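You operate a simulated robot arm through the tools that you are given. There is no shell and no other tool. Be economical: measure what you need, move in short steps, check, and stop when the job is done.

The job below is to be done with a simulated two-armed robot. You get a single attempt, and the scene is never put back.

Task
On the top of table 2, fold the checked cloth in half, so that its two long edges meet.
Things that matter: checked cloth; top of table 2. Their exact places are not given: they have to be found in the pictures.

It is judged by the outcome, as a careful person would: the job done as asked, and still so three seconds after it is handed in. It fails if anything else is knocked over, pushed out of place, dropped, spilled or broken. Flat cloth is picked up by pressing the open fingertips on it (5 to 10 N) and closing them slowly along it; thin cloth reads only 2 to 8 mm in the jaws.

Robot
Two 7-joint arms with two-finger parallel grippers on one trunk, on a base that drives. Base frame: it is fixed to the floor where the robot stands at the start and does not move with it; the origin is under the middle of the robot, x ahead of it, y to its left, z up; the surface under the hand at the start is at about z = 0.76. Readings come in m, degrees, newtons and seconds.
The left shoulder is at the start at [0.07, 0.163, 1.095], the right one opposite. With the tool pointing down near the work surface each hand reaches from about 0.4 to 0.88 m from the robot's upright axis, wherever it stands, measured 20 degrees to its own side. Places, roughly: checked cloth [0.7, -0.1, 0.8]; top of table 2 [1, 0.9, 0.8]. Payload 3.43 kg a hand.
Tool frame (each hand has its own): the origin (TCP) lies between the finger pads and is the grasp point; the fingertips stand 0.034 m ahead of it; z points along the fingers, y is the line along which they close. Largest opening 0.128 m; finger width 0.024, thickness 0.012; the body of the gripper, 0.048 by 0.13 m, starts 0.096 m behind the TCP.
Orientation is told as [roll, pitch, yaw] about the base's x, y, z axes, in that order, counted from this pose: with the fingers straight down and closing along the base's y, the tool's x points along the base's -x, its y along +y and its z along -z.

Tools
- The arms move only by the tool jog_arm. It takes "left_series", "right_series" or both (then of equal length, played together; a hand with none holds still); each is a list of rows, each a list of 3 entries, a list of its own where there are three numbers: the shift along the tool's x, y, z in units of 500 mm (1.0 is 500 mm), then the turn, a rotation vector about the tool's x, y, z in units of 60 degrees (1.0 is 60 degrees), then the closure in counts, from 0 (fully open) to 255 (shut). In form: [[[dx, dy, dz], [rx, ry, rz], grip], ...]. A call has 1 to 20 rows; each row is the pose to reach, as a shift and turn from the pose commanded when the call began, along the tool's axes at that moment. A call with a number of a shift or a turn outside -1 to 1 is refused whole. Rows are played at 5 a second. More than 0.05 m and 8.6 degrees between two rows, or a gripper value outside its range, and nothing of the call is played. A pose out of reach is approached as far as the arm can. The call stops where the force on the tool passes 40 N (or 10 N more than at its start, if that is more) or the arm is blocked; 0.2 s more then pass. Each finger travels about 0.153 m/s and halts on what it meets, pressing with about 35 N; the grip force reading is that of the motor and also rises with nothing between the fingers. The clock runs only during rows and for 0.2 s after the last one: add rows that repeat a pose to give the fingers time. The reply holds the time, the measured pose of the TCP, the force on the tool along the base axes, the opening and the grip force, in the units named above and with some noise, with the torque about the TCP (base axes, N m) and any sound that the robot's microphone picked up, and new pictures: "show" is both (left out), scene, wrist or none (wrist: the cameras of the hands that moved).
- Cameras (640 x 400 px; columns grow to the right, rows downward): "scene" is now at [0.1317, -0.004, 1.3205]; the picture's right is [-0.12, -0.99, 0.00], its down [-0.66, 0.08, -0.75] and it looks along [0.74, -0.09, -0.66] (base axes); focal length 248 px, centre (320, 200). "left" rides on the left gripper at [0.076, 0.011, -0.16] in its tool frame; the picture's right is [-0.15, 0.99, 0.00], its down [-0.88, -0.13, -0.46] and it looks along [-0.45, -0.07, 0.89] (tool axes); focal length 234 px, centre (320, 200). "right" rides on the right gripper at [0.076, -0.011, -0.16] in its tool frame; the picture's right is [0.15, 0.99, 0.00], its down [-0.88, 0.13, -0.46] and it looks along [-0.45, 0.07, 0.89] (tool axes); focal length 234 px, centre (320, 200).
- lift_body(by): slides the trunk up (or, below 0, down) by that many m; the arms and the scene camera ride with it, the base frame stays. It gives what a move gives, with no picture.
- base_move(legs): drives the robot by 1 to 6 legs, each [ahead, left, turn to the left] in m, m and degrees, along the robot's own axes; the way and the turn of a leg run together, so that a leg with both is an arc; at most 1.5 m and 180 degrees a leg. The arms and the cameras ride along, it lands a little off, and it stops where it bumps. It gives what a move gives, and a new picture of the scene camera.
- turn_head(pan, tilt): turns the head with the scene camera to pan (to the left, within 86 degrees either way) and tilt (down, from -29 to 69), counted from straight ahead of the robot. It gives what a move gives, and a new picture of the scene camera.
- locate(camera, pixels): for up to 12 pixels [column, row] of the newest picture of that camera ("zoom" is the newest enlarged one), the place [x, y, z] in the base frame of the surface seen there, good to about 0.002 m, but the place of the scene camera against the robot may be out by one fixed shift of up to 0.012 m in any direction. It takes no simulated time.
- enlarge(camera, box): a new picture of the part [left, top, right, bottom] of that camera's present view, enlarged. It takes no simulated time.
- sign_off(): hands the job in; it is judged then, once.

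Work in short steps. Measure before you move; look again where a grasp or a placing could have gone wrong, and mend it. You have 80 turns and 260 pictures in all, those below and enlarged ones among them. Open the grippers and draw the arms clear of the work before you hand the job in, unless the task says otherwise; then end with one line.

The tools are called after "Emit:" by a JSON object that holds its "name" and its "arguments". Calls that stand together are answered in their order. jog_arm: Moves the arms, as the interface text tells. Its arguments: {"type":"object","properties":{"left_series":{"type":"array"},"right_series":{"type":"array"},"show":{"type":"string","enum":["both","scene","wrist","none"]}},"required":[]} The other tools are called the same way: lift_body (by) slides the trunk up or down; base_move (legs) drives the base; turn_head (pan, tilt) turns the head that bears the scene camera; locate (camera, pixels) gives the place of the surface under pixels of a picture; enlarge (camera, box) takes an enlarged picture of a part of a camera's view; sign_off () hands the job in.

At the start:

```text
time: 0.0
left_tcp_pos: [0.692, 0.2047, 0.9988]
left_tool_rot: [0.0, 0.0, 0.0]
left_wrist_force: [0.6, 0.7, 0.0]
left_wrist_torque: [0.01, 0.03, 0.02]
left_grip_width: 0.1278
left_grip_force: 0.0
right_tcp_pos: [0.4713, -0.2239, 1.0052]
right_tool_rot: [0.0, 0.1, 0.0]
right_wrist_force: [-0.4, -1.0, 0.3]
right_wrist_torque: [0.0, 0.0, 0.0]
right_grip_width: 0.1281
right_grip_force: 0.0
trunk travel left (down, up): [-0.575, 0.365]
robot x, y, heading: [0.0011, 0.0023, 0.1]
head pan, tilt: [-7.1, 41.5]
```

scene: 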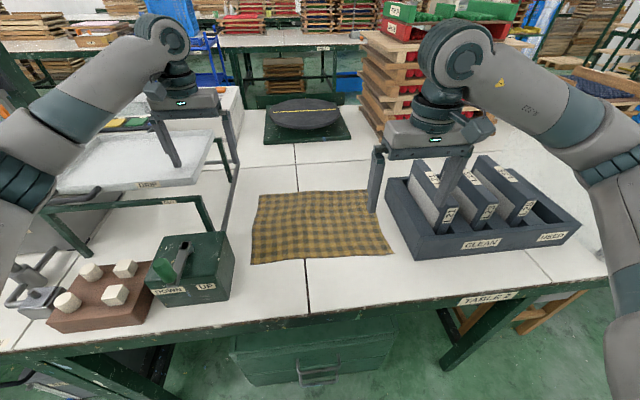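
right: 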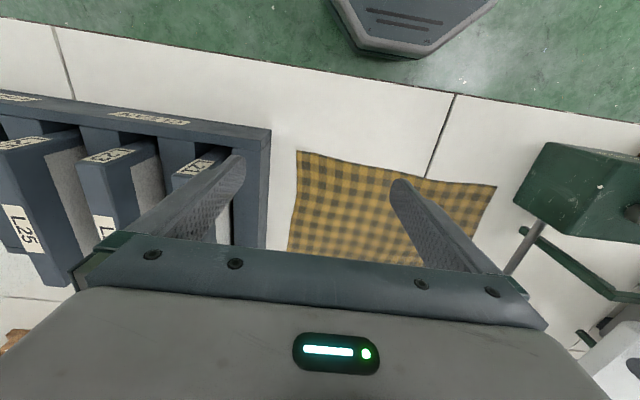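
left: 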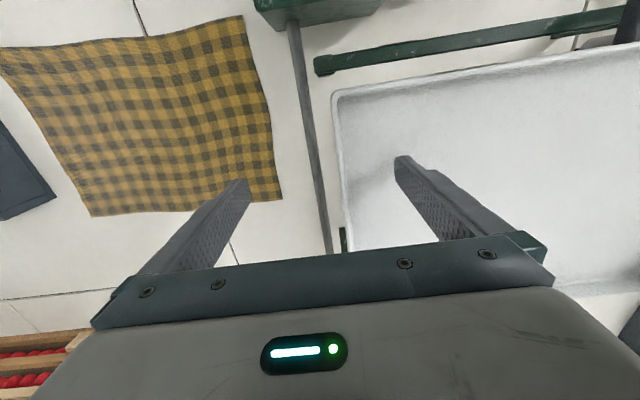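

The cloth lies at about columns 250-393, rows 190-265 in the scene picture, and the "TABLE 2" label is on this table's front edge. I'll measure its corners, edges and neighbours.

Emit:
{"name": "locate", "arguments": {"camera": "scene", "pixels": [[260, 195], [366, 191], [392, 253], [252, 263], [312, 193], [322, 258], [256, 228], [378, 220], [300, 285], [388, 215], [408, 260], [232, 232]]}}

Emit:
{"name": "enlarge", "arguments": {"camera": "scene", "box": [220, 170, 420, 295]}}

Emit:
{"name": "locate", "arguments": {"camera": "left", "pixels": [[242, 17], [281, 199], [92, 215], [3, 48], [265, 110], [180, 212], [297, 60], [325, 245]]}}

Emit:
{"name": "locate", "arguments": {"camera": "right", "pixels": [[297, 151], [495, 188], [288, 248], [268, 135]]}}

```text
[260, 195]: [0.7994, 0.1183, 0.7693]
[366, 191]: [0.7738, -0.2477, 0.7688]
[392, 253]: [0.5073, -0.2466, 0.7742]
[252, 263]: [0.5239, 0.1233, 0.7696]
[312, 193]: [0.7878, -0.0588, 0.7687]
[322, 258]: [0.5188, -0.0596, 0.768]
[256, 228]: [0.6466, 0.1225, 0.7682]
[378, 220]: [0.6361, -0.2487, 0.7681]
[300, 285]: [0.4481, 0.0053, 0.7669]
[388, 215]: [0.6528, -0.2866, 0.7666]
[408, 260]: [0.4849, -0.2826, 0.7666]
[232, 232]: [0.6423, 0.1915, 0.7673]
```

```text
3.20 times, centred on (320, 232) of scene
```

zoom: 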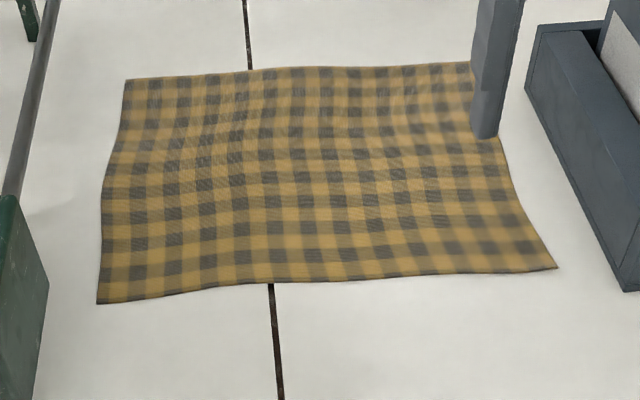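

```text
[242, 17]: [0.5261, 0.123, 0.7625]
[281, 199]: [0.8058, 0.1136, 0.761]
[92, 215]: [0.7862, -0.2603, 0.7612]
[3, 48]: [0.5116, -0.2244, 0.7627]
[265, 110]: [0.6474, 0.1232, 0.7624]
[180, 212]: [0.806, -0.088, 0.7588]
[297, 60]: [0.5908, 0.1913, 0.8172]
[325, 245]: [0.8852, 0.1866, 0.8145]
```

```text
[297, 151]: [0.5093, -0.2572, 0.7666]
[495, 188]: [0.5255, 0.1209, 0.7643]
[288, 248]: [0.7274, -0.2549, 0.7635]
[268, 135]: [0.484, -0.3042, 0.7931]
```

The near long edge runs from (0.526, 0.123) to (0.510, -0.256) and the far one from (0.806, 0.114) to (0.787, -0.260). The cloth is already on table 2 with clear space around it. I plan to pinch the two near corners with the fingers closing across the edge and fold them over to the far edge. First I bring both hands above those corners, turning them inward.

Emit:
{"name": "jog_arm", "arguments": {"left_series": [[[0.039, -0.024, 0], [0, 0, -0.125], 60], [[0.078, -0.049, 0], [0, 0, -0.25], 120], [[0.117, -0.073, 0], [0, 0, -0.375], 195], [[0.156, -0.098, 0], [0, 0, -0.5], 195], [[0.195, -0.122, 0], [0, 0, -0.625], 195], [[0.234, -0.146, 0], [0, 0, -0.75], 195], [[0.273, -0.171, 0], [0, 0, -0.875], 195], [[0.312, -0.195, 0], [0, 0, -1], 195], [[0.312, -0.195, 0], [0, 0, -1], 195]], "right_series": [[[-0.013, -0.004, 0], [0, 0, 0.125], 60], [[-0.025, -0.007, 0], [0, 0, 0.25], 120], [[-0.038, -0.011, 0], [0, 0, 0.375], 195], [[-0.051, -0.014, 0], [0, 0, 0.5], 195], [[-0.063, -0.018, 0], [0, 0, 0.625], 195], [[-0.076, -0.021, 0], [0, 0, 0.75], 195], [[-0.089, -0.025, 0], [0, 0, 0.875], 195], [[-0.101, -0.028, 0], [0, 0, 1], 195], [[-0.101, -0.028, 0], [0, 0, 1], 195]], "show": "scene"}}

```text
time: 0.7
left_tcp_pos: [0.6539, 0.2063, 0.9969]
left_tool_rot: [0.5, -0.6, 17.9]
left_wrist_force: [12.0, 43.6, -8.4]
left_wrist_torque: [0.66, -0.69, -1.07]
left_grip_width: 0.051
left_grip_force: 18.0
right_tcp_pos: [0.4866, -0.2146, 1.0077]
right_tool_rot: [-0.3, -0.1, -15.8]
right_wrist_force: [-0.7, -0.5, 0.1]
right_wrist_torque: [-0.04, -0.06, -0.04]
right_grip_width: 0.0298
right_grip_force: 0.1
trunk travel left (down, up): [-0.575, 0.365]
robot x, y, heading: [-0.0003, 0.0036, 0.4]
head pan, tilt: [-7.1, 41.5]
stopped in row 3 (left hand): the force on the tool passed its limit at 75 N (the readings are from after the stop); the commanded pose is now the measured one
```

scene: 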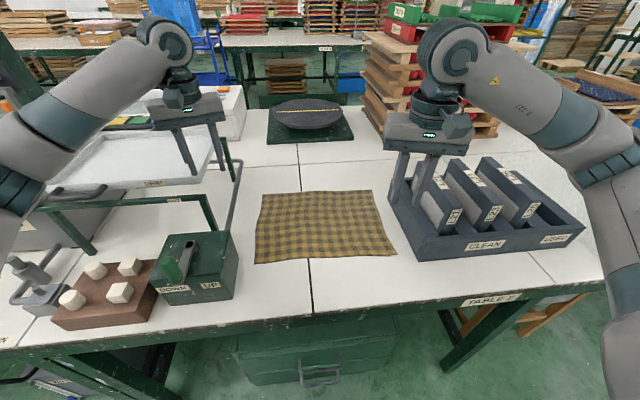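

The left hand stopped with 43 N while closing (width 0.051), so it probably touched the edge of the raised tray or a rail next to it. I enlarge before moving.

Emit:
{"name": "enlarge", "arguments": {"camera": "scene", "box": [40, 70, 280, 270]}}

Emit:
{"name": "enlarge", "arguments": {"camera": "left", "box": [0, 0, 640, 400]}}

```text
2.00 times, centred on (160, 170) of scene
```

zoom: 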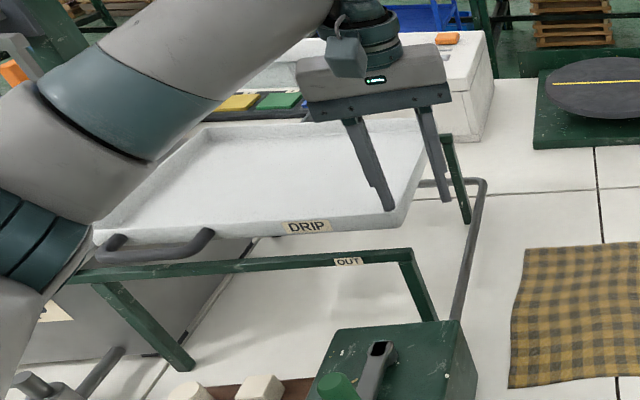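

```text
1.00 times, centred on (320, 200) of left (not enlarged: the box is as wide or as high as the picture)
```

zoom: 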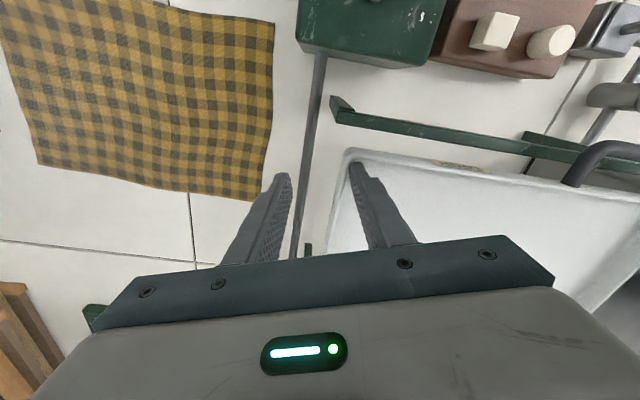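

The left hand's inner finger dipped into the raised white DRIP tray and closed on its side wall. I open straight away and lift the left hand clear vertically.

Emit:
{"name": "jog_arm", "arguments": {"left_series": [[[0, 0, 0], [0, 0, 0], 100], [[0, 0, 0], [0, 0, 0], 40], [[0, 0, 0], [0, 0, 0], 40], [[0, 0, -0.06], [0, 0, 0], 40], [[0, 0, -0.12], [0, 0, 0], 40], [[0, 0, -0.2], [0, 0, 0], 40], [[0, 0, -0.2], [0, 0, 0], 40]]}}

```text
time: 2.3
left_tcp_pos: [0.6535, 0.187, 1.0989]
left_tool_rot: [0.4, -0.6, 17.0]
left_wrist_force: [0.5, 0.4, -0.1]
left_wrist_torque: [0.01, 0.03, 0.01]
left_grip_width: 0.1078
left_grip_force: 0.0
right_tcp_pos: [0.487, -0.2247, 1.0062]
right_tool_rot: [0.0, 0.0, -16.0]
right_wrist_force: [0.0, 0.4, 0.8]
right_wrist_torque: [0.0, 0.03, -0.01]
right_grip_width: 0.0298
right_grip_force: 0.1
trunk travel left (down, up): [-0.575, 0.365]
robot x, y, heading: [-0.001, -0.0025, 0.2]
head pan, tilt: [-7.1, 41.5]
```

scene: 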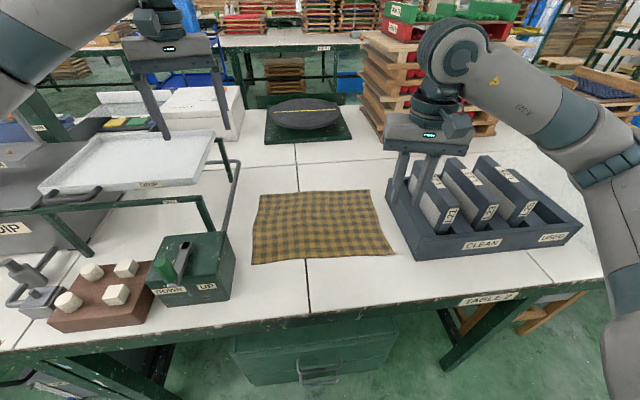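
left: 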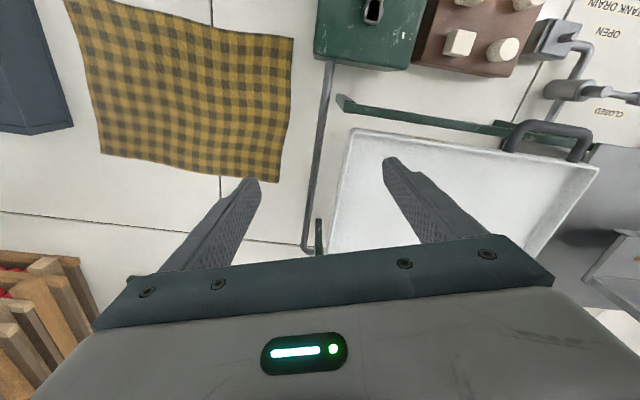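

The tray looks where it was (DRIP label still at about (148,184)). I measure its height and edge, and the other neighbours, to keep clear of them.

Emit:
{"name": "locate", "arguments": {"camera": "left", "pixels": [[352, 133], [328, 245], [340, 190], [332, 70], [320, 235], [345, 105], [360, 60], [318, 60], [292, 38], [66, 2]]}}

Emit:
{"name": "locate", "arguments": {"camera": "scene", "pixels": [[214, 132], [200, 183], [231, 165], [205, 200], [225, 235], [385, 185], [418, 258], [430, 175], [400, 215], [437, 235]]}}

```text
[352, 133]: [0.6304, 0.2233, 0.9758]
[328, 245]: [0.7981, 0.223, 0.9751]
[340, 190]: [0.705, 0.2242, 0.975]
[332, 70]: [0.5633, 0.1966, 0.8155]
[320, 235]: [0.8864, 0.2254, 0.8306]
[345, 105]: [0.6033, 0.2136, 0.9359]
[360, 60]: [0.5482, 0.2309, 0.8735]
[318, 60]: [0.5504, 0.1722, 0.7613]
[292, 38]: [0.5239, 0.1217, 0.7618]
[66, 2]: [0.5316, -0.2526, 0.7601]
```

```text
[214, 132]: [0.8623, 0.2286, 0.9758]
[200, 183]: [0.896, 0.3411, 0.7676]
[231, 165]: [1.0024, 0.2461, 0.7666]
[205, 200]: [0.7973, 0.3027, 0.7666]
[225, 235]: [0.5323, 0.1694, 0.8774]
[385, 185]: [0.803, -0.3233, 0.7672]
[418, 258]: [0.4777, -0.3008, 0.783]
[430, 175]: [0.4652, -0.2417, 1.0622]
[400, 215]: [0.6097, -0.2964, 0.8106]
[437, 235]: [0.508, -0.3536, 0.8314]
```

Tray rim: y = 0.223, z = 0.976; the rail is at y ≈ 0.19, z ≈ 0.816; the green box is at y ≥ 0.17, z ≤ 0.877. With the left fingertips now at z ≈ 1.065, above all of these, I move both hands over the near corners while turning them inward.

Emit:
{"name": "jog_arm", "arguments": {"left_series": [[[0.034, -0.01, 0], [0, 0, -0.125], 40], [[0.068, -0.021, 0], [0, 0, -0.25], 40], [[0.102, -0.032, 0], [0, 0, -0.375], 40], [[0.136, -0.042, 0], [0, 0, -0.5], 60], [[0.17, -0.053, 0], [0, 0, -0.625], 100], [[0.204, -0.063, 0], [0, 0, -0.75], 150], [[0.238, -0.074, 0], [0, 0, -0.875], 195], [[0.271, -0.084, 0], [0, 0, -1], 195], [[0.271, -0.084, 0], [0, 0, -1], 195]], "right_series": [[[-0.009, -0.001, 0], [0, 0, 0.125], 195], [[-0.019, -0.002, 0], [0, 0, 0.25], 195], [[-0.028, -0.002, 0], [0, 0, 0.375], 195], [[-0.038, -0.003, 0], [0, 0, 0.5], 195], [[-0.047, -0.004, 0], [0, 0, 0.625], 195], [[-0.056, -0.005, 0], [0, 0, 0.75], 195], [[-0.066, -0.006, 0], [0, 0, 0.875], 195], [[-0.075, -0.006, 0], [0, 0, 1], 195], [[-0.075, -0.006, 0], [0, 0, 1], 195]], "show": "scene"}}

```text
time: 4.3
left_tcp_pos: [0.5363, 0.1075, 1.0989]
left_tool_rot: [-0.3, -0.7, 77.1]
left_wrist_force: [0.8, 0.3, -0.1]
left_wrist_torque: [0.0, 0.02, 0.0]
left_grip_width: 0.03
left_grip_force: 0.1
right_tcp_pos: [0.5215, -0.239, 1.0057]
right_tool_rot: [0.0, -0.1, -76.1]
right_wrist_force: [-0.1, -0.2, 0.4]
right_wrist_torque: [-0.04, 0.0, 0.02]
right_grip_width: 0.0301
right_grip_force: 0.1
trunk travel left (down, up): [-0.575, 0.365]
robot x, y, heading: [0.0018, 0.0022, 0.2]
head pan, tilt: [-7.1, 41.5]
```

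scene: 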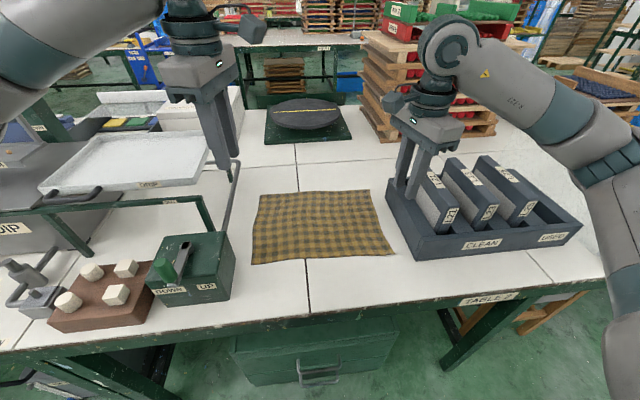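

Both hands are well placed above the corners. I finish the turn so that the closing line is square to the cloth edge, and come down to about 5 cm above the table.

Emit:
{"name": "jog_arm", "arguments": {"left_series": [[[0, 0, 0.08], [0, 0, -0.088], 195], [[0, 0, 0.16], [0, 0, -0.175], 195], [[0, 0, 0.24], [0, 0, -0.175], 195], [[0, 0, 0.32], [0, 0, -0.175], 195], [[0, 0, 0.4], [0, 0, -0.175], 195], [[0, 0, 0.48], [0, 0, -0.175], 195], [[0, 0, 0.498], [0, 0, -0.175], 195], [[0, 0, 0.498], [0, 0, -0.175], 195]], "right_series": [[[0, 0, 0.05], [0, 0, 0.1], 195], [[0, 0, 0.1], [0, 0, 0.2], 195], [[0, 0, 0.15], [0, 0, 0.272], 195], [[0, 0, 0.2], [0, 0, 0.272], 195], [[0, 0, 0.25], [0, 0, 0.272], 195], [[0, 0, 0.3], [0, 0, 0.272], 195], [[0, 0, 0.311], [0, 0, 0.272], 195], [[0, 0, 0.311], [0, 0, 0.272], 195]]}}

```text
time: 6.1
left_tcp_pos: [0.5376, 0.1091, 0.848]
left_tool_rot: [-0.4, -0.5, 87.5]
left_wrist_force: [0.8, 0.1, -0.8]
left_wrist_torque: [0.0, -0.01, 0.01]
left_grip_width: 0.0301
left_grip_force: 0.0
right_tcp_pos: [0.5211, -0.2393, 0.8504]
right_tool_rot: [-0.1, 0.0, -92.3]
right_wrist_force: [0.3, -0.1, 0.2]
right_wrist_torque: [0.0, 0.0, 0.04]
right_grip_width: 0.0301
right_grip_force: 0.1
trunk travel left (down, up): [-0.575, 0.365]
robot x, y, heading: [0.0023, 0.0048, 0.2]
head pan, tilt: [-7.1, 41.5]
```

scene: 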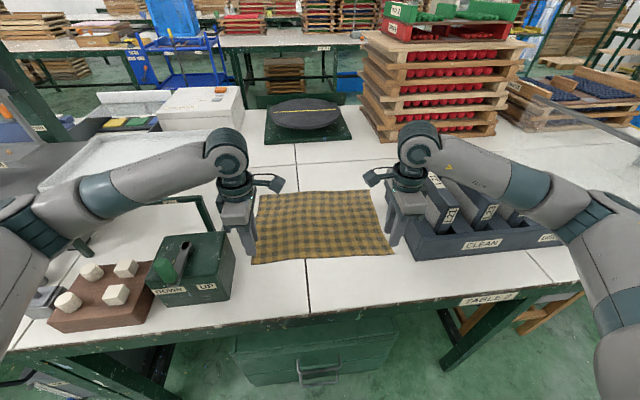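
right: 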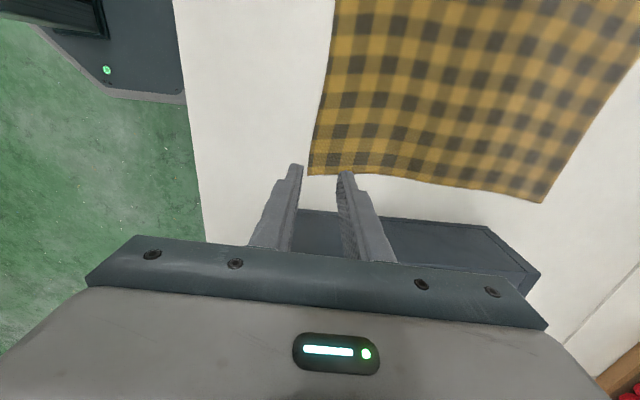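
left: 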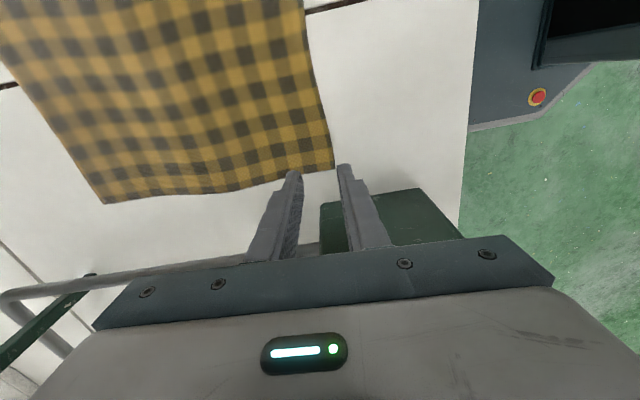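

The right camera shows the cloth corner at (312,172) between the right fingers, and the left one shows it at (333,163) by the outer finger. I check the exact corner positions and how low the forearms run.

Emit:
{"name": "locate", "arguments": {"camera": "left", "pixels": [[330, 163], [322, 130], [304, 20], [250, 184], [107, 201]]}}

Emit:
{"name": "locate", "arguments": {"camera": "right", "pixels": [[311, 171], [317, 130], [332, 30], [330, 172], [542, 200], [420, 182]]}}

Emit:
{"name": "locate", "arguments": {"camera": "scene", "pixels": [[222, 172], [150, 195], [90, 220], [225, 145], [100, 190], [120, 155], [436, 172], [520, 205]]}}

```text
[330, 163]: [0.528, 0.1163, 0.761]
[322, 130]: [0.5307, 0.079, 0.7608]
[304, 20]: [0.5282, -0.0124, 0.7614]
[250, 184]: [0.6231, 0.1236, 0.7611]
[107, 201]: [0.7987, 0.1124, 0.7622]
```

```text
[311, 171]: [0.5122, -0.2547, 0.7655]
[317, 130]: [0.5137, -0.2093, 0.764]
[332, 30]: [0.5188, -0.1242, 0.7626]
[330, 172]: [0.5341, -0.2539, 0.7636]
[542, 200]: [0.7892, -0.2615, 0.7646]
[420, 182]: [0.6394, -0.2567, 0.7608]
```

```text
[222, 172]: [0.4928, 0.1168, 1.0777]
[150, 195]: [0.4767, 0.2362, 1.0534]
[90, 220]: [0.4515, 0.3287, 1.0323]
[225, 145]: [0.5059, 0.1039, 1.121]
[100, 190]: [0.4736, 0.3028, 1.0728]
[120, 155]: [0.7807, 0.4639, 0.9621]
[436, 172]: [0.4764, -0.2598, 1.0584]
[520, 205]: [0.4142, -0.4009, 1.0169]
```

The left forearm runs low (down to about z 1.03), which could foul the tray when folding toward the far side. I raise the trunk by 0.25 m so the arms come in from above, then bring the hands back down.

Emit:
{"name": "lift_body", "arguments": {"by": 0.25}}

```text
time: 8.7
left_tcp_pos: [0.5386, 0.1094, 1.0975]
left_tool_rot: [-0.4, -0.7, 87.5]
left_wrist_force: [0.1, -0.1, 0.8]
left_wrist_torque: [0.0, -0.03, -0.01]
left_grip_width: 0.0302
left_grip_force: 0.1
right_tcp_pos: [0.5212, -0.2393, 1.1005]
right_tool_rot: [0.0, 0.0, -92.4]
right_wrist_force: [0.3, 0.1, 1.0]
right_wrist_torque: [0.01, 0.01, 0.01]
right_grip_width: 0.0299
right_grip_force: 0.1
trunk travel left (down, up): [-0.825, 0.115]
robot x, y, heading: [-0.0006, 0.0002, 0.1]
head pan, tilt: [-7.1, 41.5]
```

Now I bring both hands back down to tips about 2 cm above the cloth, with small sideways corrections.

Emit:
{"name": "jog_arm", "arguments": {"left_series": [[[0.001, 0, 0.08], [0, 0, 0], 195], [[0.003, 0, 0.16], [0, 0, 0], 195], [[0.004, 0, 0.24], [0, 0, 0], 195], [[0.006, 0, 0.32], [0, 0, 0], 195], [[0.007, 0, 0.4], [0, 0, 0], 195], [[0.008, 0, 0.48], [0, 0, 0], 195], [[0.01, 0, 0.565], [0, 0, 0], 195], [[0.01, 0, 0.565], [0, 0, 0], 195]], "right_series": [[[0, 0.001, 0.08], [0, 0, 0], 195], [[0, 0.002, 0.16], [0, 0, 0], 195], [[0, 0.003, 0.24], [0, 0, 0], 195], [[0, 0.004, 0.32], [0, 0, 0], 195], [[0, 0.005, 0.4], [0, 0, 0], 195], [[0, 0.006, 0.48], [0, 0, 0], 195], [[0, 0.006, 0.571], [0, 0, 0], 195], [[0, 0.006, 0.571], [0, 0, 0], 195]]}}

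```text
time: 10.5
left_tcp_pos: [0.5375, 0.1072, 0.8154]
left_tool_rot: [-0.4, -0.6, 87.6]
left_wrist_force: [-0.7, 0.1, 0.2]
left_wrist_torque: [0.0, -0.01, 0.04]
left_grip_width: 0.03
left_grip_force: 0.1
right_tcp_pos: [0.5254, -0.2398, 0.8129]
right_tool_rot: [0.0, 0.0, -92.4]
right_wrist_force: [0.2, -0.2, 0.1]
right_wrist_torque: [0.01, -0.01, 0.0]
right_grip_width: 0.03
right_grip_force: 0.0
trunk travel left (down, up): [-0.825, 0.115]
robot x, y, heading: [-0.0022, 0.0056, -0.1]
head pan, tilt: [-7.1, 41.5]
```

scene: 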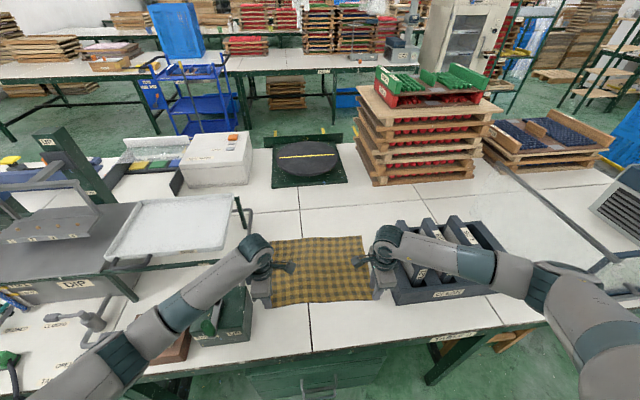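
right: 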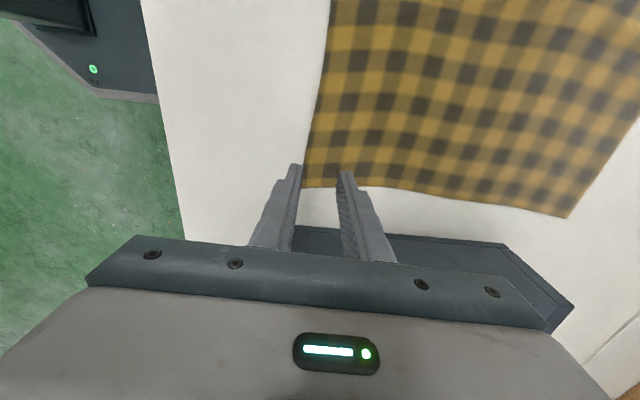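
left: 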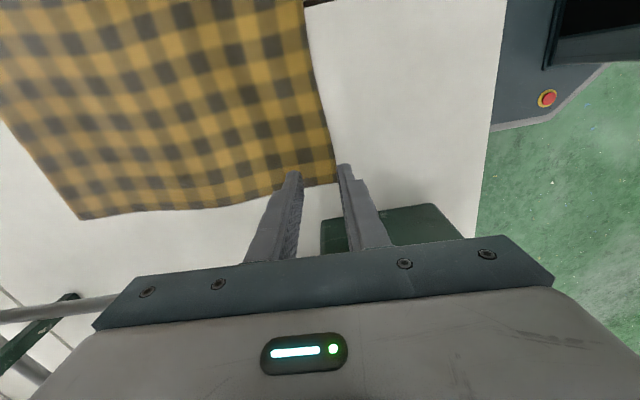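

Both pairs of fingertips straddle the near edge at the corners (tips at about z 0.78). I press down slowly toward contact.

Emit:
{"name": "jog_arm", "arguments": {"left_series": [[[0, 0, 0.014], [0, 0, 0], 195], [[0, 0, 0.026], [0, 0, 0], 195], [[0, 0, 0.032], [0, 0, 0], 195], [[0, 0, 0.036], [0, 0, 0], 195], [[0, 0, 0.04], [0, 0, 0], 195], [[0, 0, 0.04], [0, 0, 0], 195]], "right_series": [[[0, 0, 0.012], [0, 0, 0], 195], [[0, 0, 0.022], [0, 0, 0], 195], [[0, 0, 0.027], [0, 0, 0], 195], [[0, 0, 0.031], [0, 0, 0], 195], [[0, 0, 0.035], [0, 0, 0], 195], [[0, 0, 0.035], [0, 0, 0], 195]], "show": "none"}}

```text
time: 11.9
left_tcp_pos: [0.5382, 0.1055, 0.7966]
left_tool_rot: [-0.4, -0.6, 87.4]
left_wrist_force: [0.7, 0.7, 0.1]
left_wrist_torque: [0.01, -0.01, 0.01]
left_grip_width: 0.03
left_grip_force: 0.0
right_tcp_pos: [0.5245, -0.2378, 0.7977]
right_tool_rot: [0.0, 0.1, -92.4]
right_wrist_force: [0.3, -0.2, 0.1]
right_wrist_torque: [-0.03, 0.0, 0.02]
right_grip_width: 0.0301
right_grip_force: 0.0
trunk travel left (down, up): [-0.825, 0.115]
robot x, y, heading: [0.0014, -0.002, 0.2]
head pan, tilt: [-7.1, 41.5]
```

No contact yet on either hand; I go on in 1 mm steps.

Emit:
{"name": "jog_arm", "arguments": {"left_series": [[[0, 0, 0.002], [0, 0, 0], 195], [[0, 0, 0.004], [0, 0, 0], 195], [[0, 0, 0.006], [0, 0, 0], 195], [[0, 0, 0.006], [0, 0, 0], 195]], "right_series": [[[0, 0, 0.002], [0, 0, 0], 195], [[0, 0, 0.004], [0, 0, 0], 195], [[0, 0, 0.006], [0, 0, 0], 195], [[0, 0, 0.006], [0, 0, 0], 195]], "show": "wrist"}}

```text
time: 12.9
left_tcp_pos: [0.5411, 0.1069, 0.7992]
left_tool_rot: [-0.9, -0.7, 87.5]
left_wrist_force: [0.3, 0.5, -0.3]
left_wrist_torque: [0.01, 0.0, -0.02]
left_grip_width: 0.0302
left_grip_force: 0.1
right_tcp_pos: [0.5226, -0.2396, 0.7974]
right_tool_rot: [0.1, 0.1, -92.3]
right_wrist_force: [-0.3, 0.6, 0.0]
right_wrist_torque: [-0.02, -0.03, 0.0]
right_grip_width: 0.0302
right_grip_force: 0.1
trunk travel left (down, up): [-0.825, 0.115]
robot x, y, heading: [-0.0019, -0.0015, 0.2]
head pan, tilt: [-7.1, 41.5]
```

right: 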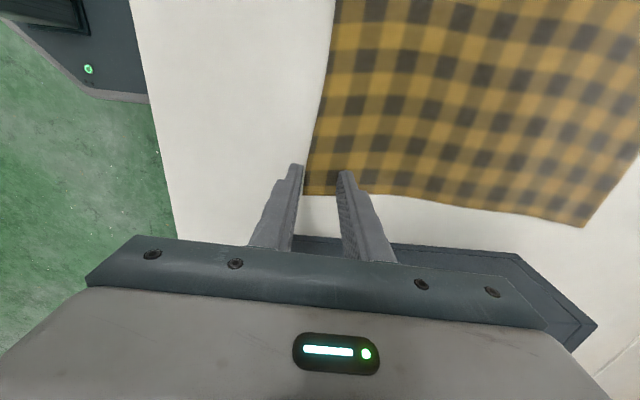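
left: 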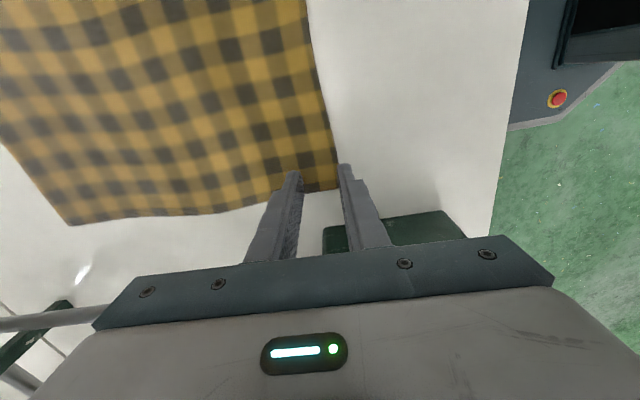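

The height readings are noisy by 2-3 mm and there's still no force, so I continue down in small steps.

Emit:
{"name": "jog_arm", "arguments": {"left_series": [[[0, 0, 0.002], [0, 0, 0], 195], [[0, 0, 0.004], [0, 0, 0], 195], [[0, 0, 0.006], [0, 0, 0], 195], [[0, 0, 0.006], [0, 0, 0], 195]], "right_series": [[[0, 0, 0.002], [0, 0, 0], 195], [[0, 0, 0.004], [0, 0, 0], 195], [[0, 0, 0.006], [0, 0, 0], 195], [[0, 0, 0.006], [0, 0, 0], 195]], "show": "none"}}

```text
time: 13.9
left_tcp_pos: [0.5411, 0.1058, 0.8029]
left_tool_rot: [-1.8, -0.7, 87.6]
left_wrist_force: [0.0, 0.1, 0.3]
left_wrist_torque: [-0.01, 0.0, 0.03]
left_grip_width: 0.0299
left_grip_force: 0.2
right_tcp_pos: [0.5178, -0.2407, 0.7955]
right_tool_rot: [0.4, 0.1, -92.3]
right_wrist_force: [0.0, -0.6, 0.1]
right_wrist_torque: [-0.06, 0.01, 0.03]
right_grip_width: 0.0302
right_grip_force: 0.1
trunk travel left (down, up): [-0.825, 0.115]
robot x, y, heading: [0.002, 0.0005, 0.1]
head pan, tilt: [-7.1, 41.5]
```

The left hand is tilting (roll -1.8) and drifting upward with no force: it is at its reach limit with the trunk this high. I raise the hands by 0.13 m and straighten the left one before lowering the trunk partway.

Emit:
{"name": "jog_arm", "arguments": {"left_series": [[[0, 0, -0.08], [0, 0, 0], 195], [[0, 0, -0.16], [0, 0, 0], 195], [[0, 0, -0.26], [0, 0, 0], 195], [[0, 0, -0.26], [0, 0, 0], 195]], "right_series": [[[0, 0, -0.08], [0, 0, 0], 195], [[0, 0, -0.16], [0, 0, 0], 195], [[0, 0, -0.26], [0, 0, 0], 195], [[0, 0, -0.26], [0, 0, 0], 195]], "show": "none"}}

Emit:
{"name": "lift_body", "arguments": {"by": -0.11}}

```text
time: 14.9
left_tcp_pos: [0.5382, 0.1042, 0.9198]
left_tool_rot: [-0.5, -0.6, 87.5]
left_wrist_force: [0.0, -0.2, 0.2]
left_wrist_torque: [0.02, 0.02, -0.01]
left_grip_width: 0.0301
left_grip_force: 0.1
right_tcp_pos: [0.5232, -0.2405, 0.9212]
right_tool_rot: [0.0, 0.1, -92.4]
right_wrist_force: [0.2, -0.4, -0.8]
right_wrist_torque: [-0.01, -0.01, 0.01]
right_grip_width: 0.03
right_grip_force: 0.0
trunk travel left (down, up): [-0.825, 0.115]
robot x, y, heading: [0.0015, 0.0016, 0.1]
head pan, tilt: [-7.1, 41.5]
```

```text
time: 16.3
left_tcp_pos: [0.5462, 0.1137, 0.8285]
left_tool_rot: [-2.3, -0.3, 88.3]
left_wrist_force: [-0.2, 0.0, 0.4]
left_wrist_torque: [-0.02, -0.03, 0.0]
left_grip_width: 0.03
left_grip_force: 0.0
right_tcp_pos: [0.5196, -0.2361, 0.816]
right_tool_rot: [0.4, -0.1, -92.4]
right_wrist_force: [-0.6, 0.1, 0.5]
right_wrist_torque: [-0.03, 0.01, 0.0]
right_grip_width: 0.0297
right_grip_force: 0.0
trunk travel left (down, up): [-0.715, 0.225]
robot x, y, heading: [0.0014, 0.0012, 0.1]
head pan, tilt: [-7.1, 41.5]
```

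The left pose moved a bit during the lift. I command a no-shift hold to learn where the hands settle.

Emit:
{"name": "jog_arm", "arguments": {"left_series": [[[0, 0, 0], [0, 0, 0], 195], [[0, 0, 0], [0, 0, 0], 195]], "right_series": [[[0, 0, 0], [0, 0, 0], 195], [[0, 0, 0], [0, 0, 0], 195]], "show": "scene"}}

```text
time: 16.9
left_tcp_pos: [0.5507, 0.115, 0.8222]
left_tool_rot: [-1.9, -0.3, 88.2]
left_wrist_force: [0.2, -0.4, 0.6]
left_wrist_torque: [-0.01, 0.0, 0.02]
left_grip_width: 0.03
left_grip_force: 0.1
right_tcp_pos: [0.5223, -0.2365, 0.8132]
right_tool_rot: [0.2, -0.2, -92.3]
right_wrist_force: [-0.5, 0.3, 0.2]
right_wrist_torque: [-0.02, -0.03, 0.0]
right_grip_width: 0.0297
right_grip_force: 0.0
trunk travel left (down, up): [-0.715, 0.225]
robot x, y, heading: [0.0003, 0.001, 0.1]
head pan, tilt: [-7.1, 41.5]
```

scene: 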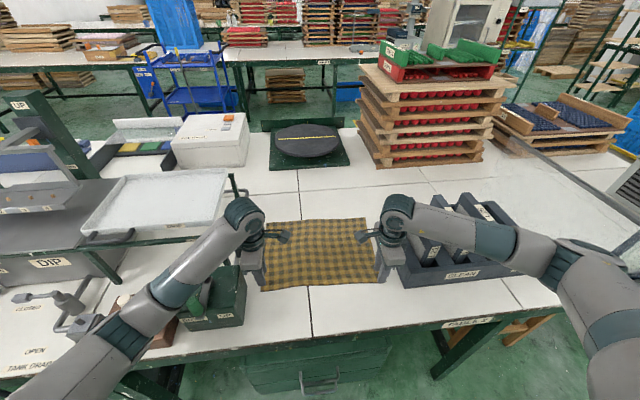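

I straighten the left hand (roll to 0), put it back over its corner, and see whether it now reaches.

Emit:
{"name": "jog_arm", "arguments": {"left_series": [[[0.008, 0.01, 0], [0, -0.016, 0], 195], [[0.018, 0.021, 0], [0, -0.032, 0], 195], [[0.018, 0.021, 0.014], [0, -0.032, 0], 195], [[0.018, 0.021, 0.024], [0, -0.032, 0], 195], [[0.018, 0.021, 0.024], [0, -0.032, 0], 195], [[0.018, 0.021, 0.024], [0, -0.032, 0], 195]], "show": "none"}}

```text
time: 18.5
left_tcp_pos: [0.5564, 0.1167, 0.813]
left_tool_rot: [-2.8, -2.5, 89.6]
left_wrist_force: [-1.7, -0.2, -0.4]
left_wrist_torque: [0.01, 0.01, -0.01]
left_grip_width: 0.0301
left_grip_force: 0.1
right_tcp_pos: [0.5294, -0.2343, 0.8047]
right_tool_rot: [-0.2, -0.2, -92.2]
right_wrist_force: [-0.7, -0.2, -0.1]
right_wrist_torque: [0.01, -0.02, 0.03]
right_grip_width: 0.0303
right_grip_force: 0.1
trunk travel left (down, up): [-0.715, 0.225]
robot x, y, heading: [0.0045, 0.0018, 0.4]
head pan, tilt: [-7.1, 41.5]
stopped in row 6 (left hand): the arm was blocked; the commanded pose is now the measured one
```

The left arm is being blocked somewhere, not at the fingers, probably at its forearm or elbow near the items at front left. I look closely there.

Emit:
{"name": "turn_head", "arguments": {"pan": 20, "tilt": 50}}

```text
time: 19.4
left_tcp_pos: [0.5568, 0.1144, 0.8117]
left_tool_rot: [-2.4, -2.2, 89.2]
left_wrist_force: [0.6, 0.7, 0.3]
left_wrist_torque: [-0.02, 0.0, 0.03]
left_grip_width: 0.0301
left_grip_force: 0.0
right_tcp_pos: [0.5312, -0.2345, 0.8082]
right_tool_rot: [-0.5, -0.4, -92.3]
right_wrist_force: [0.9, 0.2, -0.4]
right_wrist_torque: [-0.03, 0.0, -0.02]
right_grip_width: 0.0304
right_grip_force: 0.1
trunk travel left (down, up): [-0.715, 0.225]
robot x, y, heading: [0.0, -0.0014, 0.1]
head pan, tilt: [20.0, 50.0]
```

scene: 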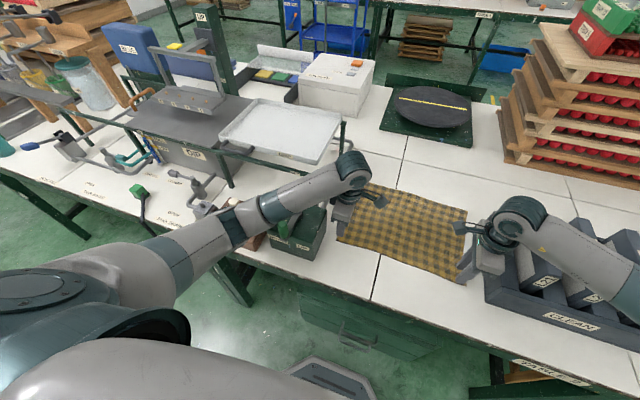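

Emit:
{"name": "enlarge", "arguments": {"camera": "scene", "box": [140, 140, 400, 302]}}

Emit:
{"name": "locate", "arguments": {"camera": "scene", "pixels": [[298, 240], [300, 205], [285, 225], [275, 205], [240, 220], [235, 245], [200, 255], [320, 175], [365, 195], [230, 180], [335, 205]]}}

```text
2.46 times, centred on (270, 221) of scene
```

zoom: 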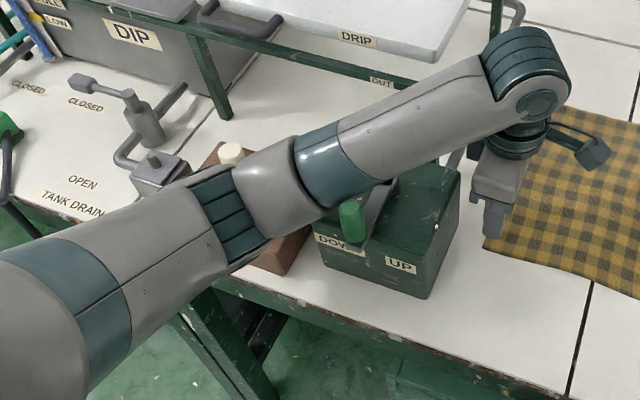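

```text
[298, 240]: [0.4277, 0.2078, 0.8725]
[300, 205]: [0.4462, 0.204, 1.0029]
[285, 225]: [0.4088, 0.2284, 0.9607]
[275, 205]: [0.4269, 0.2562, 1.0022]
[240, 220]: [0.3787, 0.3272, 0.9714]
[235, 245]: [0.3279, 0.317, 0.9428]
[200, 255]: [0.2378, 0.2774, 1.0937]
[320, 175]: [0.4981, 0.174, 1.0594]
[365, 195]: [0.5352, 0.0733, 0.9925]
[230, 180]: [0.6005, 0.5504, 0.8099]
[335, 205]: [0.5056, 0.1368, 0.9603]
```

The left forearm is lying against the green UP/DOWN lever on the control box (around (285,225), z ≈ 0.96). I lift the whole trunk straight up to come clear, then check the lever.

Emit:
{"name": "lift_body", "arguments": {"by": 0.22}}

Emit:
{"name": "turn_head", "arguments": {"pan": 10, "tilt": 50}}

Emit:
{"name": "enlarge", "arguments": {"camera": "scene", "box": [140, 140, 400, 302]}}

```text
time: 21.7
left_tcp_pos: [0.5477, 0.1075, 1.0337]
left_tool_rot: [-2.5, -2.5, 89.1]
left_wrist_force: [1.0, -0.4, 0.8]
left_wrist_torque: [0.01, 0.0, 0.03]
left_grip_width: 0.0302
left_grip_force: 0.0
right_tcp_pos: [0.5256, -0.2397, 1.0301]
right_tool_rot: [-0.1, 0.0, -92.3]
right_wrist_force: [-1.5, 0.4, -1.1]
right_wrist_torque: [0.01, 0.02, -0.01]
right_grip_width: 0.03
right_grip_force: 0.1
trunk travel left (down, up): [-0.935, 0.005]
robot x, y, heading: [-0.0002, -0.0028, 0.2]
head pan, tilt: [20.0, 50.0]
```

```text
time: 22.4
left_tcp_pos: [0.548, 0.1067, 1.0345]
left_tool_rot: [-2.6, -2.4, 89.0]
left_wrist_force: [0.7, -0.3, 0.1]
left_wrist_torque: [-0.01, -0.03, 0.03]
left_grip_width: 0.0301
left_grip_force: 0.1
right_tcp_pos: [0.5246, -0.2392, 1.0304]
right_tool_rot: [0.0, 0.0, -92.3]
right_wrist_force: [-0.9, -0.1, -0.2]
right_wrist_torque: [0.0, -0.02, -0.01]
right_grip_width: 0.0303
right_grip_force: 0.1
trunk travel left (down, up): [-0.935, 0.005]
robot x, y, heading: [0.0034, -0.0044, 0.2]
head pan, tilt: [10.0, 50.0]
```

scene: 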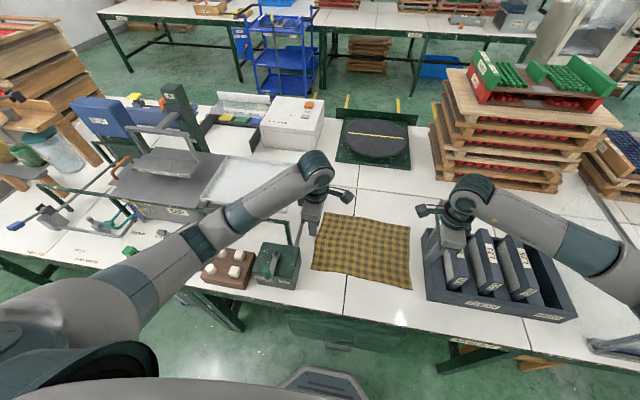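

```text
2.46 times, centred on (270, 221) of scene
```

zoom: 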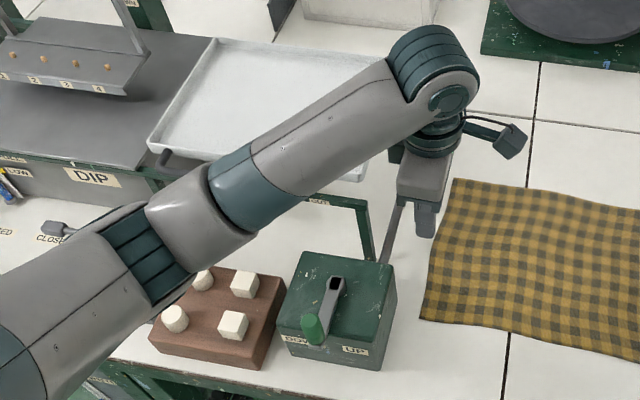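

The lever still stands at DOWN as at the start, and the blocks are in place. To get the left forearm off the control box, I'll stand further right; first I measure the panel tops, pallet stack and box.

Emit:
{"name": "locate", "arguments": {"camera": "scene", "pixels": [[452, 235], [495, 240], [525, 245], [440, 160], [450, 100], [575, 318], [299, 251], [258, 262], [270, 290], [346, 315]]}}

Emit:
{"name": "locate", "arguments": {"camera": "scene", "pixels": [[560, 180], [610, 165], [600, 350], [275, 263], [316, 214], [409, 224], [412, 289], [313, 269]]}}

```text
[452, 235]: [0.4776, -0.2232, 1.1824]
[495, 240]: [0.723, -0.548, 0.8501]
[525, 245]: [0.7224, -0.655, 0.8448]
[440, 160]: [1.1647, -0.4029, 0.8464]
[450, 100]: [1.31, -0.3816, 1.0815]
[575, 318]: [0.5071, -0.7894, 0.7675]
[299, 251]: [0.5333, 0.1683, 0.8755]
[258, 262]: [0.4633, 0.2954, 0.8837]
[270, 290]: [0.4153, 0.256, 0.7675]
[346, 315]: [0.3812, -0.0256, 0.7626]
```

```text
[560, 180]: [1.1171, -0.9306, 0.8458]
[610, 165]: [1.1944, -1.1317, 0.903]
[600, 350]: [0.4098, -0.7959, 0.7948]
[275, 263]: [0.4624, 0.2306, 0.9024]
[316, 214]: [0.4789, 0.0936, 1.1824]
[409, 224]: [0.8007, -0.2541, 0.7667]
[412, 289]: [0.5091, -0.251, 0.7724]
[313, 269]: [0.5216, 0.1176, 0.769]
```

Box corner unchanged at (0.533, 0.168), panel tops only z 0.85, and the stack starts beyond x 1.16. I drive 0.25 m to the right with the hands high.

Emit:
{"name": "base_move", "arguments": {"legs": [[0, -0.25, 0]]}}

```text
time: 24.3
left_tcp_pos: [0.5506, -0.1427, 1.0359]
left_tool_rot: [-2.6, -2.5, 89.0]
left_wrist_force: [0.3, 0.9, -0.5]
left_wrist_torque: [-0.01, 0.01, -0.03]
left_grip_width: 0.0301
left_grip_force: 0.1
right_tcp_pos: [0.5257, -0.4884, 1.0308]
right_tool_rot: [0.0, 0.1, -92.2]
right_wrist_force: [-0.2, -0.5, 0.0]
right_wrist_torque: [-0.01, -0.01, 0.03]
right_grip_width: 0.03
right_grip_force: 0.2
trunk travel left (down, up): [-0.935, 0.005]
robot x, y, heading: [0.0045, -0.2488, 0.1]
head pan, tilt: [10.0, 50.0]
```

scene: 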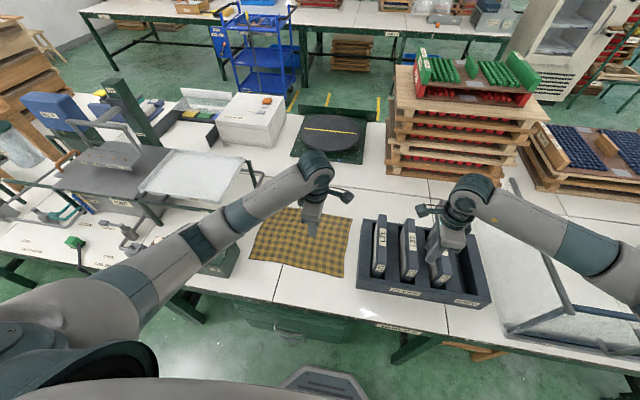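

Clear drive. Now I carry both hands 0.25 m back to the left, over the near corners, straightening the left hand's tilt.

Emit:
{"name": "jog_arm", "arguments": {"left_series": [[[-0.07, 0.004, 0], [-0.006, 0.006, 0.003], 195], [[-0.14, 0.008, 0], [-0.012, 0.012, 0.006], 195], [[-0.21, 0.013, 0], [-0.018, 0.018, 0.01], 195], [[-0.28, 0.017, 0], [-0.025, 0.024, 0.013], 195], [[-0.35, 0.021, 0], [-0.031, 0.03, 0.016], 195], [[-0.42, 0.026, 0], [-0.037, 0.036, 0.02], 195], [[-0.495, 0.03, 0], [-0.043, 0.042, 0.023], 195], [[-0.495, 0.03, 0], [-0.043, 0.042, 0.023], 195], [[-0.495, 0.03, 0], [-0.043, 0.042, 0.023], 195]], "right_series": [[[0.07, -0.003, 0], [0, 0, 0], 195], [[0.14, -0.006, 0], [0, 0, 0], 195], [[0.21, -0.009, 0], [0, 0, 0], 195], [[0.28, -0.012, 0], [0, 0, 0], 195], [[0.35, -0.015, 0], [0, 0, 0], 195], [[0.42, -0.019, 0], [0, 0, 0], 195], [[0.498, -0.022, 0], [0, 0, 0], 195], [[0.498, -0.022, 0], [0, 0, 0], 195], [[0.498, -0.022, 0], [0, 0, 0], 195]], "show": "scene"}}

```text
time: 26.3
left_tcp_pos: [0.539, 0.1051, 1.0447]
left_tool_rot: [0.1, -0.2, 87.5]
left_wrist_force: [0.2, 0.0, 0.4]
left_wrist_torque: [0.0, -0.02, -0.01]
left_grip_width: 0.0301
left_grip_force: 0.1
right_tcp_pos: [0.5249, -0.24, 1.0302]
right_tool_rot: [-0.1, 0.0, -92.3]
right_wrist_force: [-0.3, 0.1, 0.6]
right_wrist_torque: [-0.01, 0.02, 0.01]
right_grip_width: 0.0302
right_grip_force: 0.2
trunk travel left (down, up): [-0.935, 0.005]
robot x, y, heading: [0.0031, -0.2487, 0.1]
head pan, tilt: [10.0, 50.0]
```

scene: 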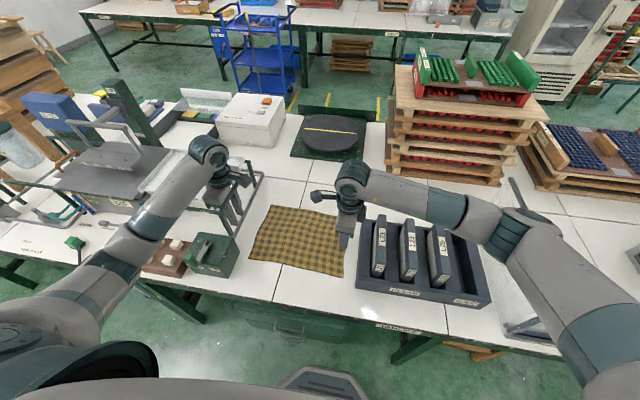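

The tilt is corrected. I measure the heights along both forearms before going down.

Emit:
{"name": "locate", "arguments": {"camera": "scene", "pixels": [[180, 190], [150, 225], [125, 250], [160, 240], [100, 275], [205, 165], [370, 210], [440, 215], [500, 240], [520, 255], [540, 260]]}}

```text
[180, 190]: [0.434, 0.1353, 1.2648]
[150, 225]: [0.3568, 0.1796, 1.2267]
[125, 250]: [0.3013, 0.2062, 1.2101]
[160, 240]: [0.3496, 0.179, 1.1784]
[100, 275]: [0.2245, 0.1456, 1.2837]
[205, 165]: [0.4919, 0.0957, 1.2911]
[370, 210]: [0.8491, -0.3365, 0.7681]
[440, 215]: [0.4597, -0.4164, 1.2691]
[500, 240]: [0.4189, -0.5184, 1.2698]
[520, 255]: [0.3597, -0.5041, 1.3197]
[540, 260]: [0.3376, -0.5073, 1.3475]
```

The left elbow is now in front of the table edge (x 0.30, y 0.21) and the forearm passes clear of the box and lever. I descend both hands to about z 0.83 and check.

Emit:
{"name": "jog_arm", "arguments": {"left_series": [[[0, 0, 0.06], [0, 0, 0], 195], [[0, 0, 0.12], [0, 0, 0], 195], [[0, 0, 0.18], [0, 0, 0], 195], [[0, 0, 0.24], [0, 0, 0], 195], [[0, 0, 0.3], [0, 0, 0], 195], [[0, 0, 0.36], [0, 0, 0], 195], [[0, 0, 0.429], [0, 0, 0], 195], [[0, 0, 0.429], [0, 0, 0], 195]], "right_series": [[[0, 0, 0.06], [0, 0, 0], 195], [[0, 0, 0.12], [0, 0, 0], 195], [[0, 0, 0.18], [0, 0, 0], 195], [[0, 0, 0.24], [0, 0, 0], 195], [[0, 0, 0.3], [0, 0, 0], 195], [[0, 0, 0.35], [0, 0, 0], 195], [[0, 0, 0.4], [0, 0, 0], 195], [[0, 0, 0.4], [0, 0, 0], 195]], "show": "scene"}}

```text
time: 28.1
left_tcp_pos: [0.5374, 0.1033, 0.831]
left_tool_rot: [0.0, -0.2, 87.6]
left_wrist_force: [-0.5, -0.7, 0.1]
left_wrist_torque: [0.03, -0.01, -0.04]
left_grip_width: 0.0304
left_grip_force: 0.1
right_tcp_pos: [0.5256, -0.2392, 0.8324]
right_tool_rot: [-0.1, -0.1, -92.3]
right_wrist_force: [-0.8, -0.6, -0.6]
right_wrist_torque: [-0.03, 0.01, -0.01]
right_grip_width: 0.0302
right_grip_force: 0.0
trunk travel left (down, up): [-0.935, 0.005]
robot x, y, heading: [0.0032, -0.248, 0.3]
head pan, tilt: [10.0, 50.0]
```

scene: 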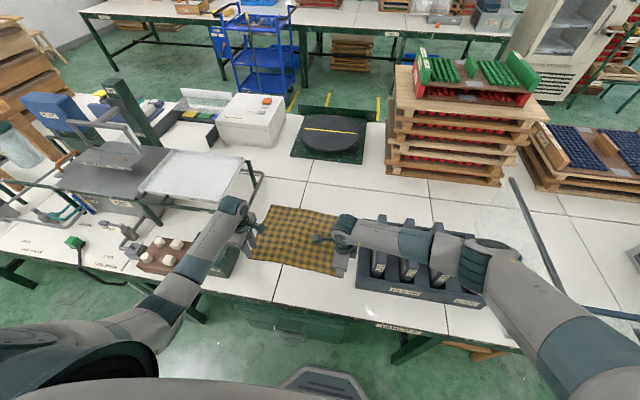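

Emit:
{"name": "locate", "arguments": {"camera": "scene", "pixels": [[195, 262], [205, 280], [220, 250], [175, 300], [400, 245], [470, 270], [440, 255], [430, 240]]}}

Emit:
{"name": "enlarge", "arguments": {"camera": "scene", "box": [150, 180, 400, 336]}}

```text
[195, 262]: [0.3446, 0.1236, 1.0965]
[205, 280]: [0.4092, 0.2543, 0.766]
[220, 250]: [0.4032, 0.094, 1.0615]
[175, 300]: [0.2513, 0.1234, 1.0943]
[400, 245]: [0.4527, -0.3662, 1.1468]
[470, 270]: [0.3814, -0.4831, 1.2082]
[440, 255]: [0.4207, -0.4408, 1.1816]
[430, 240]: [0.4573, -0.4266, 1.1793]
```

```text
2.56 times, centred on (275, 258) of scene
```

zoom: 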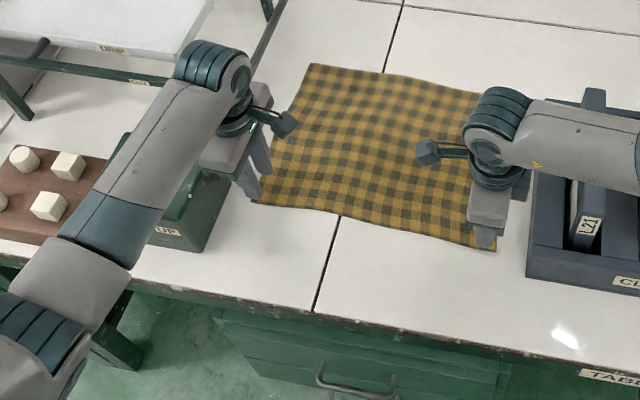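

Both forearms are now well clear (left z ≥ 1.06, in front of the box). I continue down to near contact.

Emit:
{"name": "jog_arm", "arguments": {"left_series": [[[-0.004, -0.005, 0.02], [0, 0, 0], 195], [[-0.004, -0.005, 0.04], [0, 0, 0], 195], [[-0.004, -0.005, 0.056], [0, 0, 0], 195], [[-0.004, -0.005, 0.064], [0, 0, 0], 195], [[-0.004, -0.005, 0.068], [0, 0, 0], 195], [[-0.004, -0.005, 0.068], [0, 0, 0], 195]], "right_series": [[[0, 0, 0.02], [0, 0, 0], 195], [[0, 0, 0.04], [0, 0, 0], 195], [[0, 0, 0.056], [0, 0, 0], 195], [[0, 0, 0.064], [0, 0, 0], 195], [[0, 0, 0.068], [0, 0, 0], 195], [[0, 0, 0.068], [0, 0, 0], 195]], "show": "wrist"}}

```text
time: 29.5
left_tcp_pos: [0.5422, 0.1068, 0.7976]
left_tool_rot: [0.0, -0.2, 87.5]
left_wrist_force: [0.2, 0.6, 0.3]
left_wrist_torque: [0.0, -0.04, 0.03]
left_grip_width: 0.0301
left_grip_force: 0.1
right_tcp_pos: [0.524, -0.2406, 0.7966]
right_tool_rot: [0.0, 0.1, -92.2]
right_wrist_force: [0.1, -0.4, -0.2]
right_wrist_torque: [-0.01, -0.03, 0.0]
right_grip_width: 0.03
right_grip_force: 0.1
trunk travel left (down, up): [-0.935, 0.005]
robot x, y, heading: [0.0021, -0.2492, 0.3]
head pan, tilt: [10.0, 50.0]
```

right: 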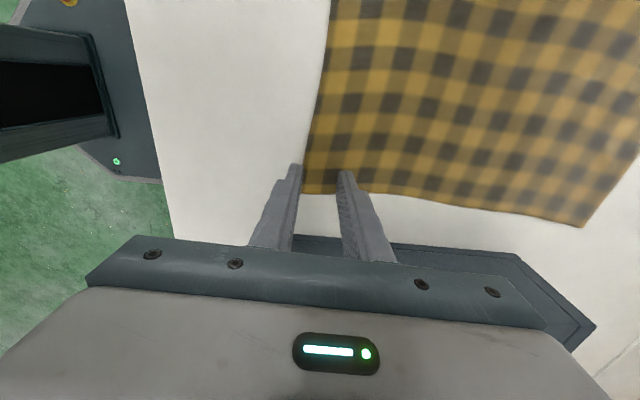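
left: 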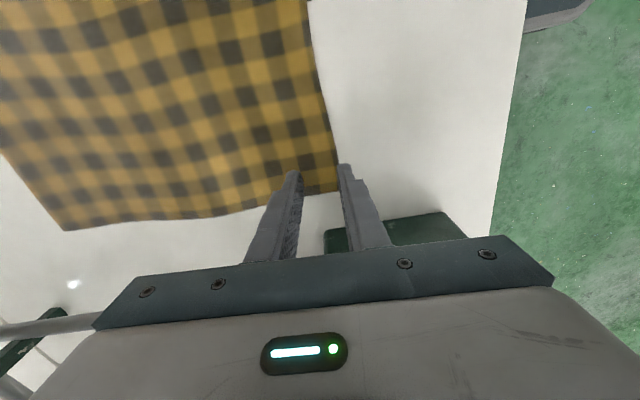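

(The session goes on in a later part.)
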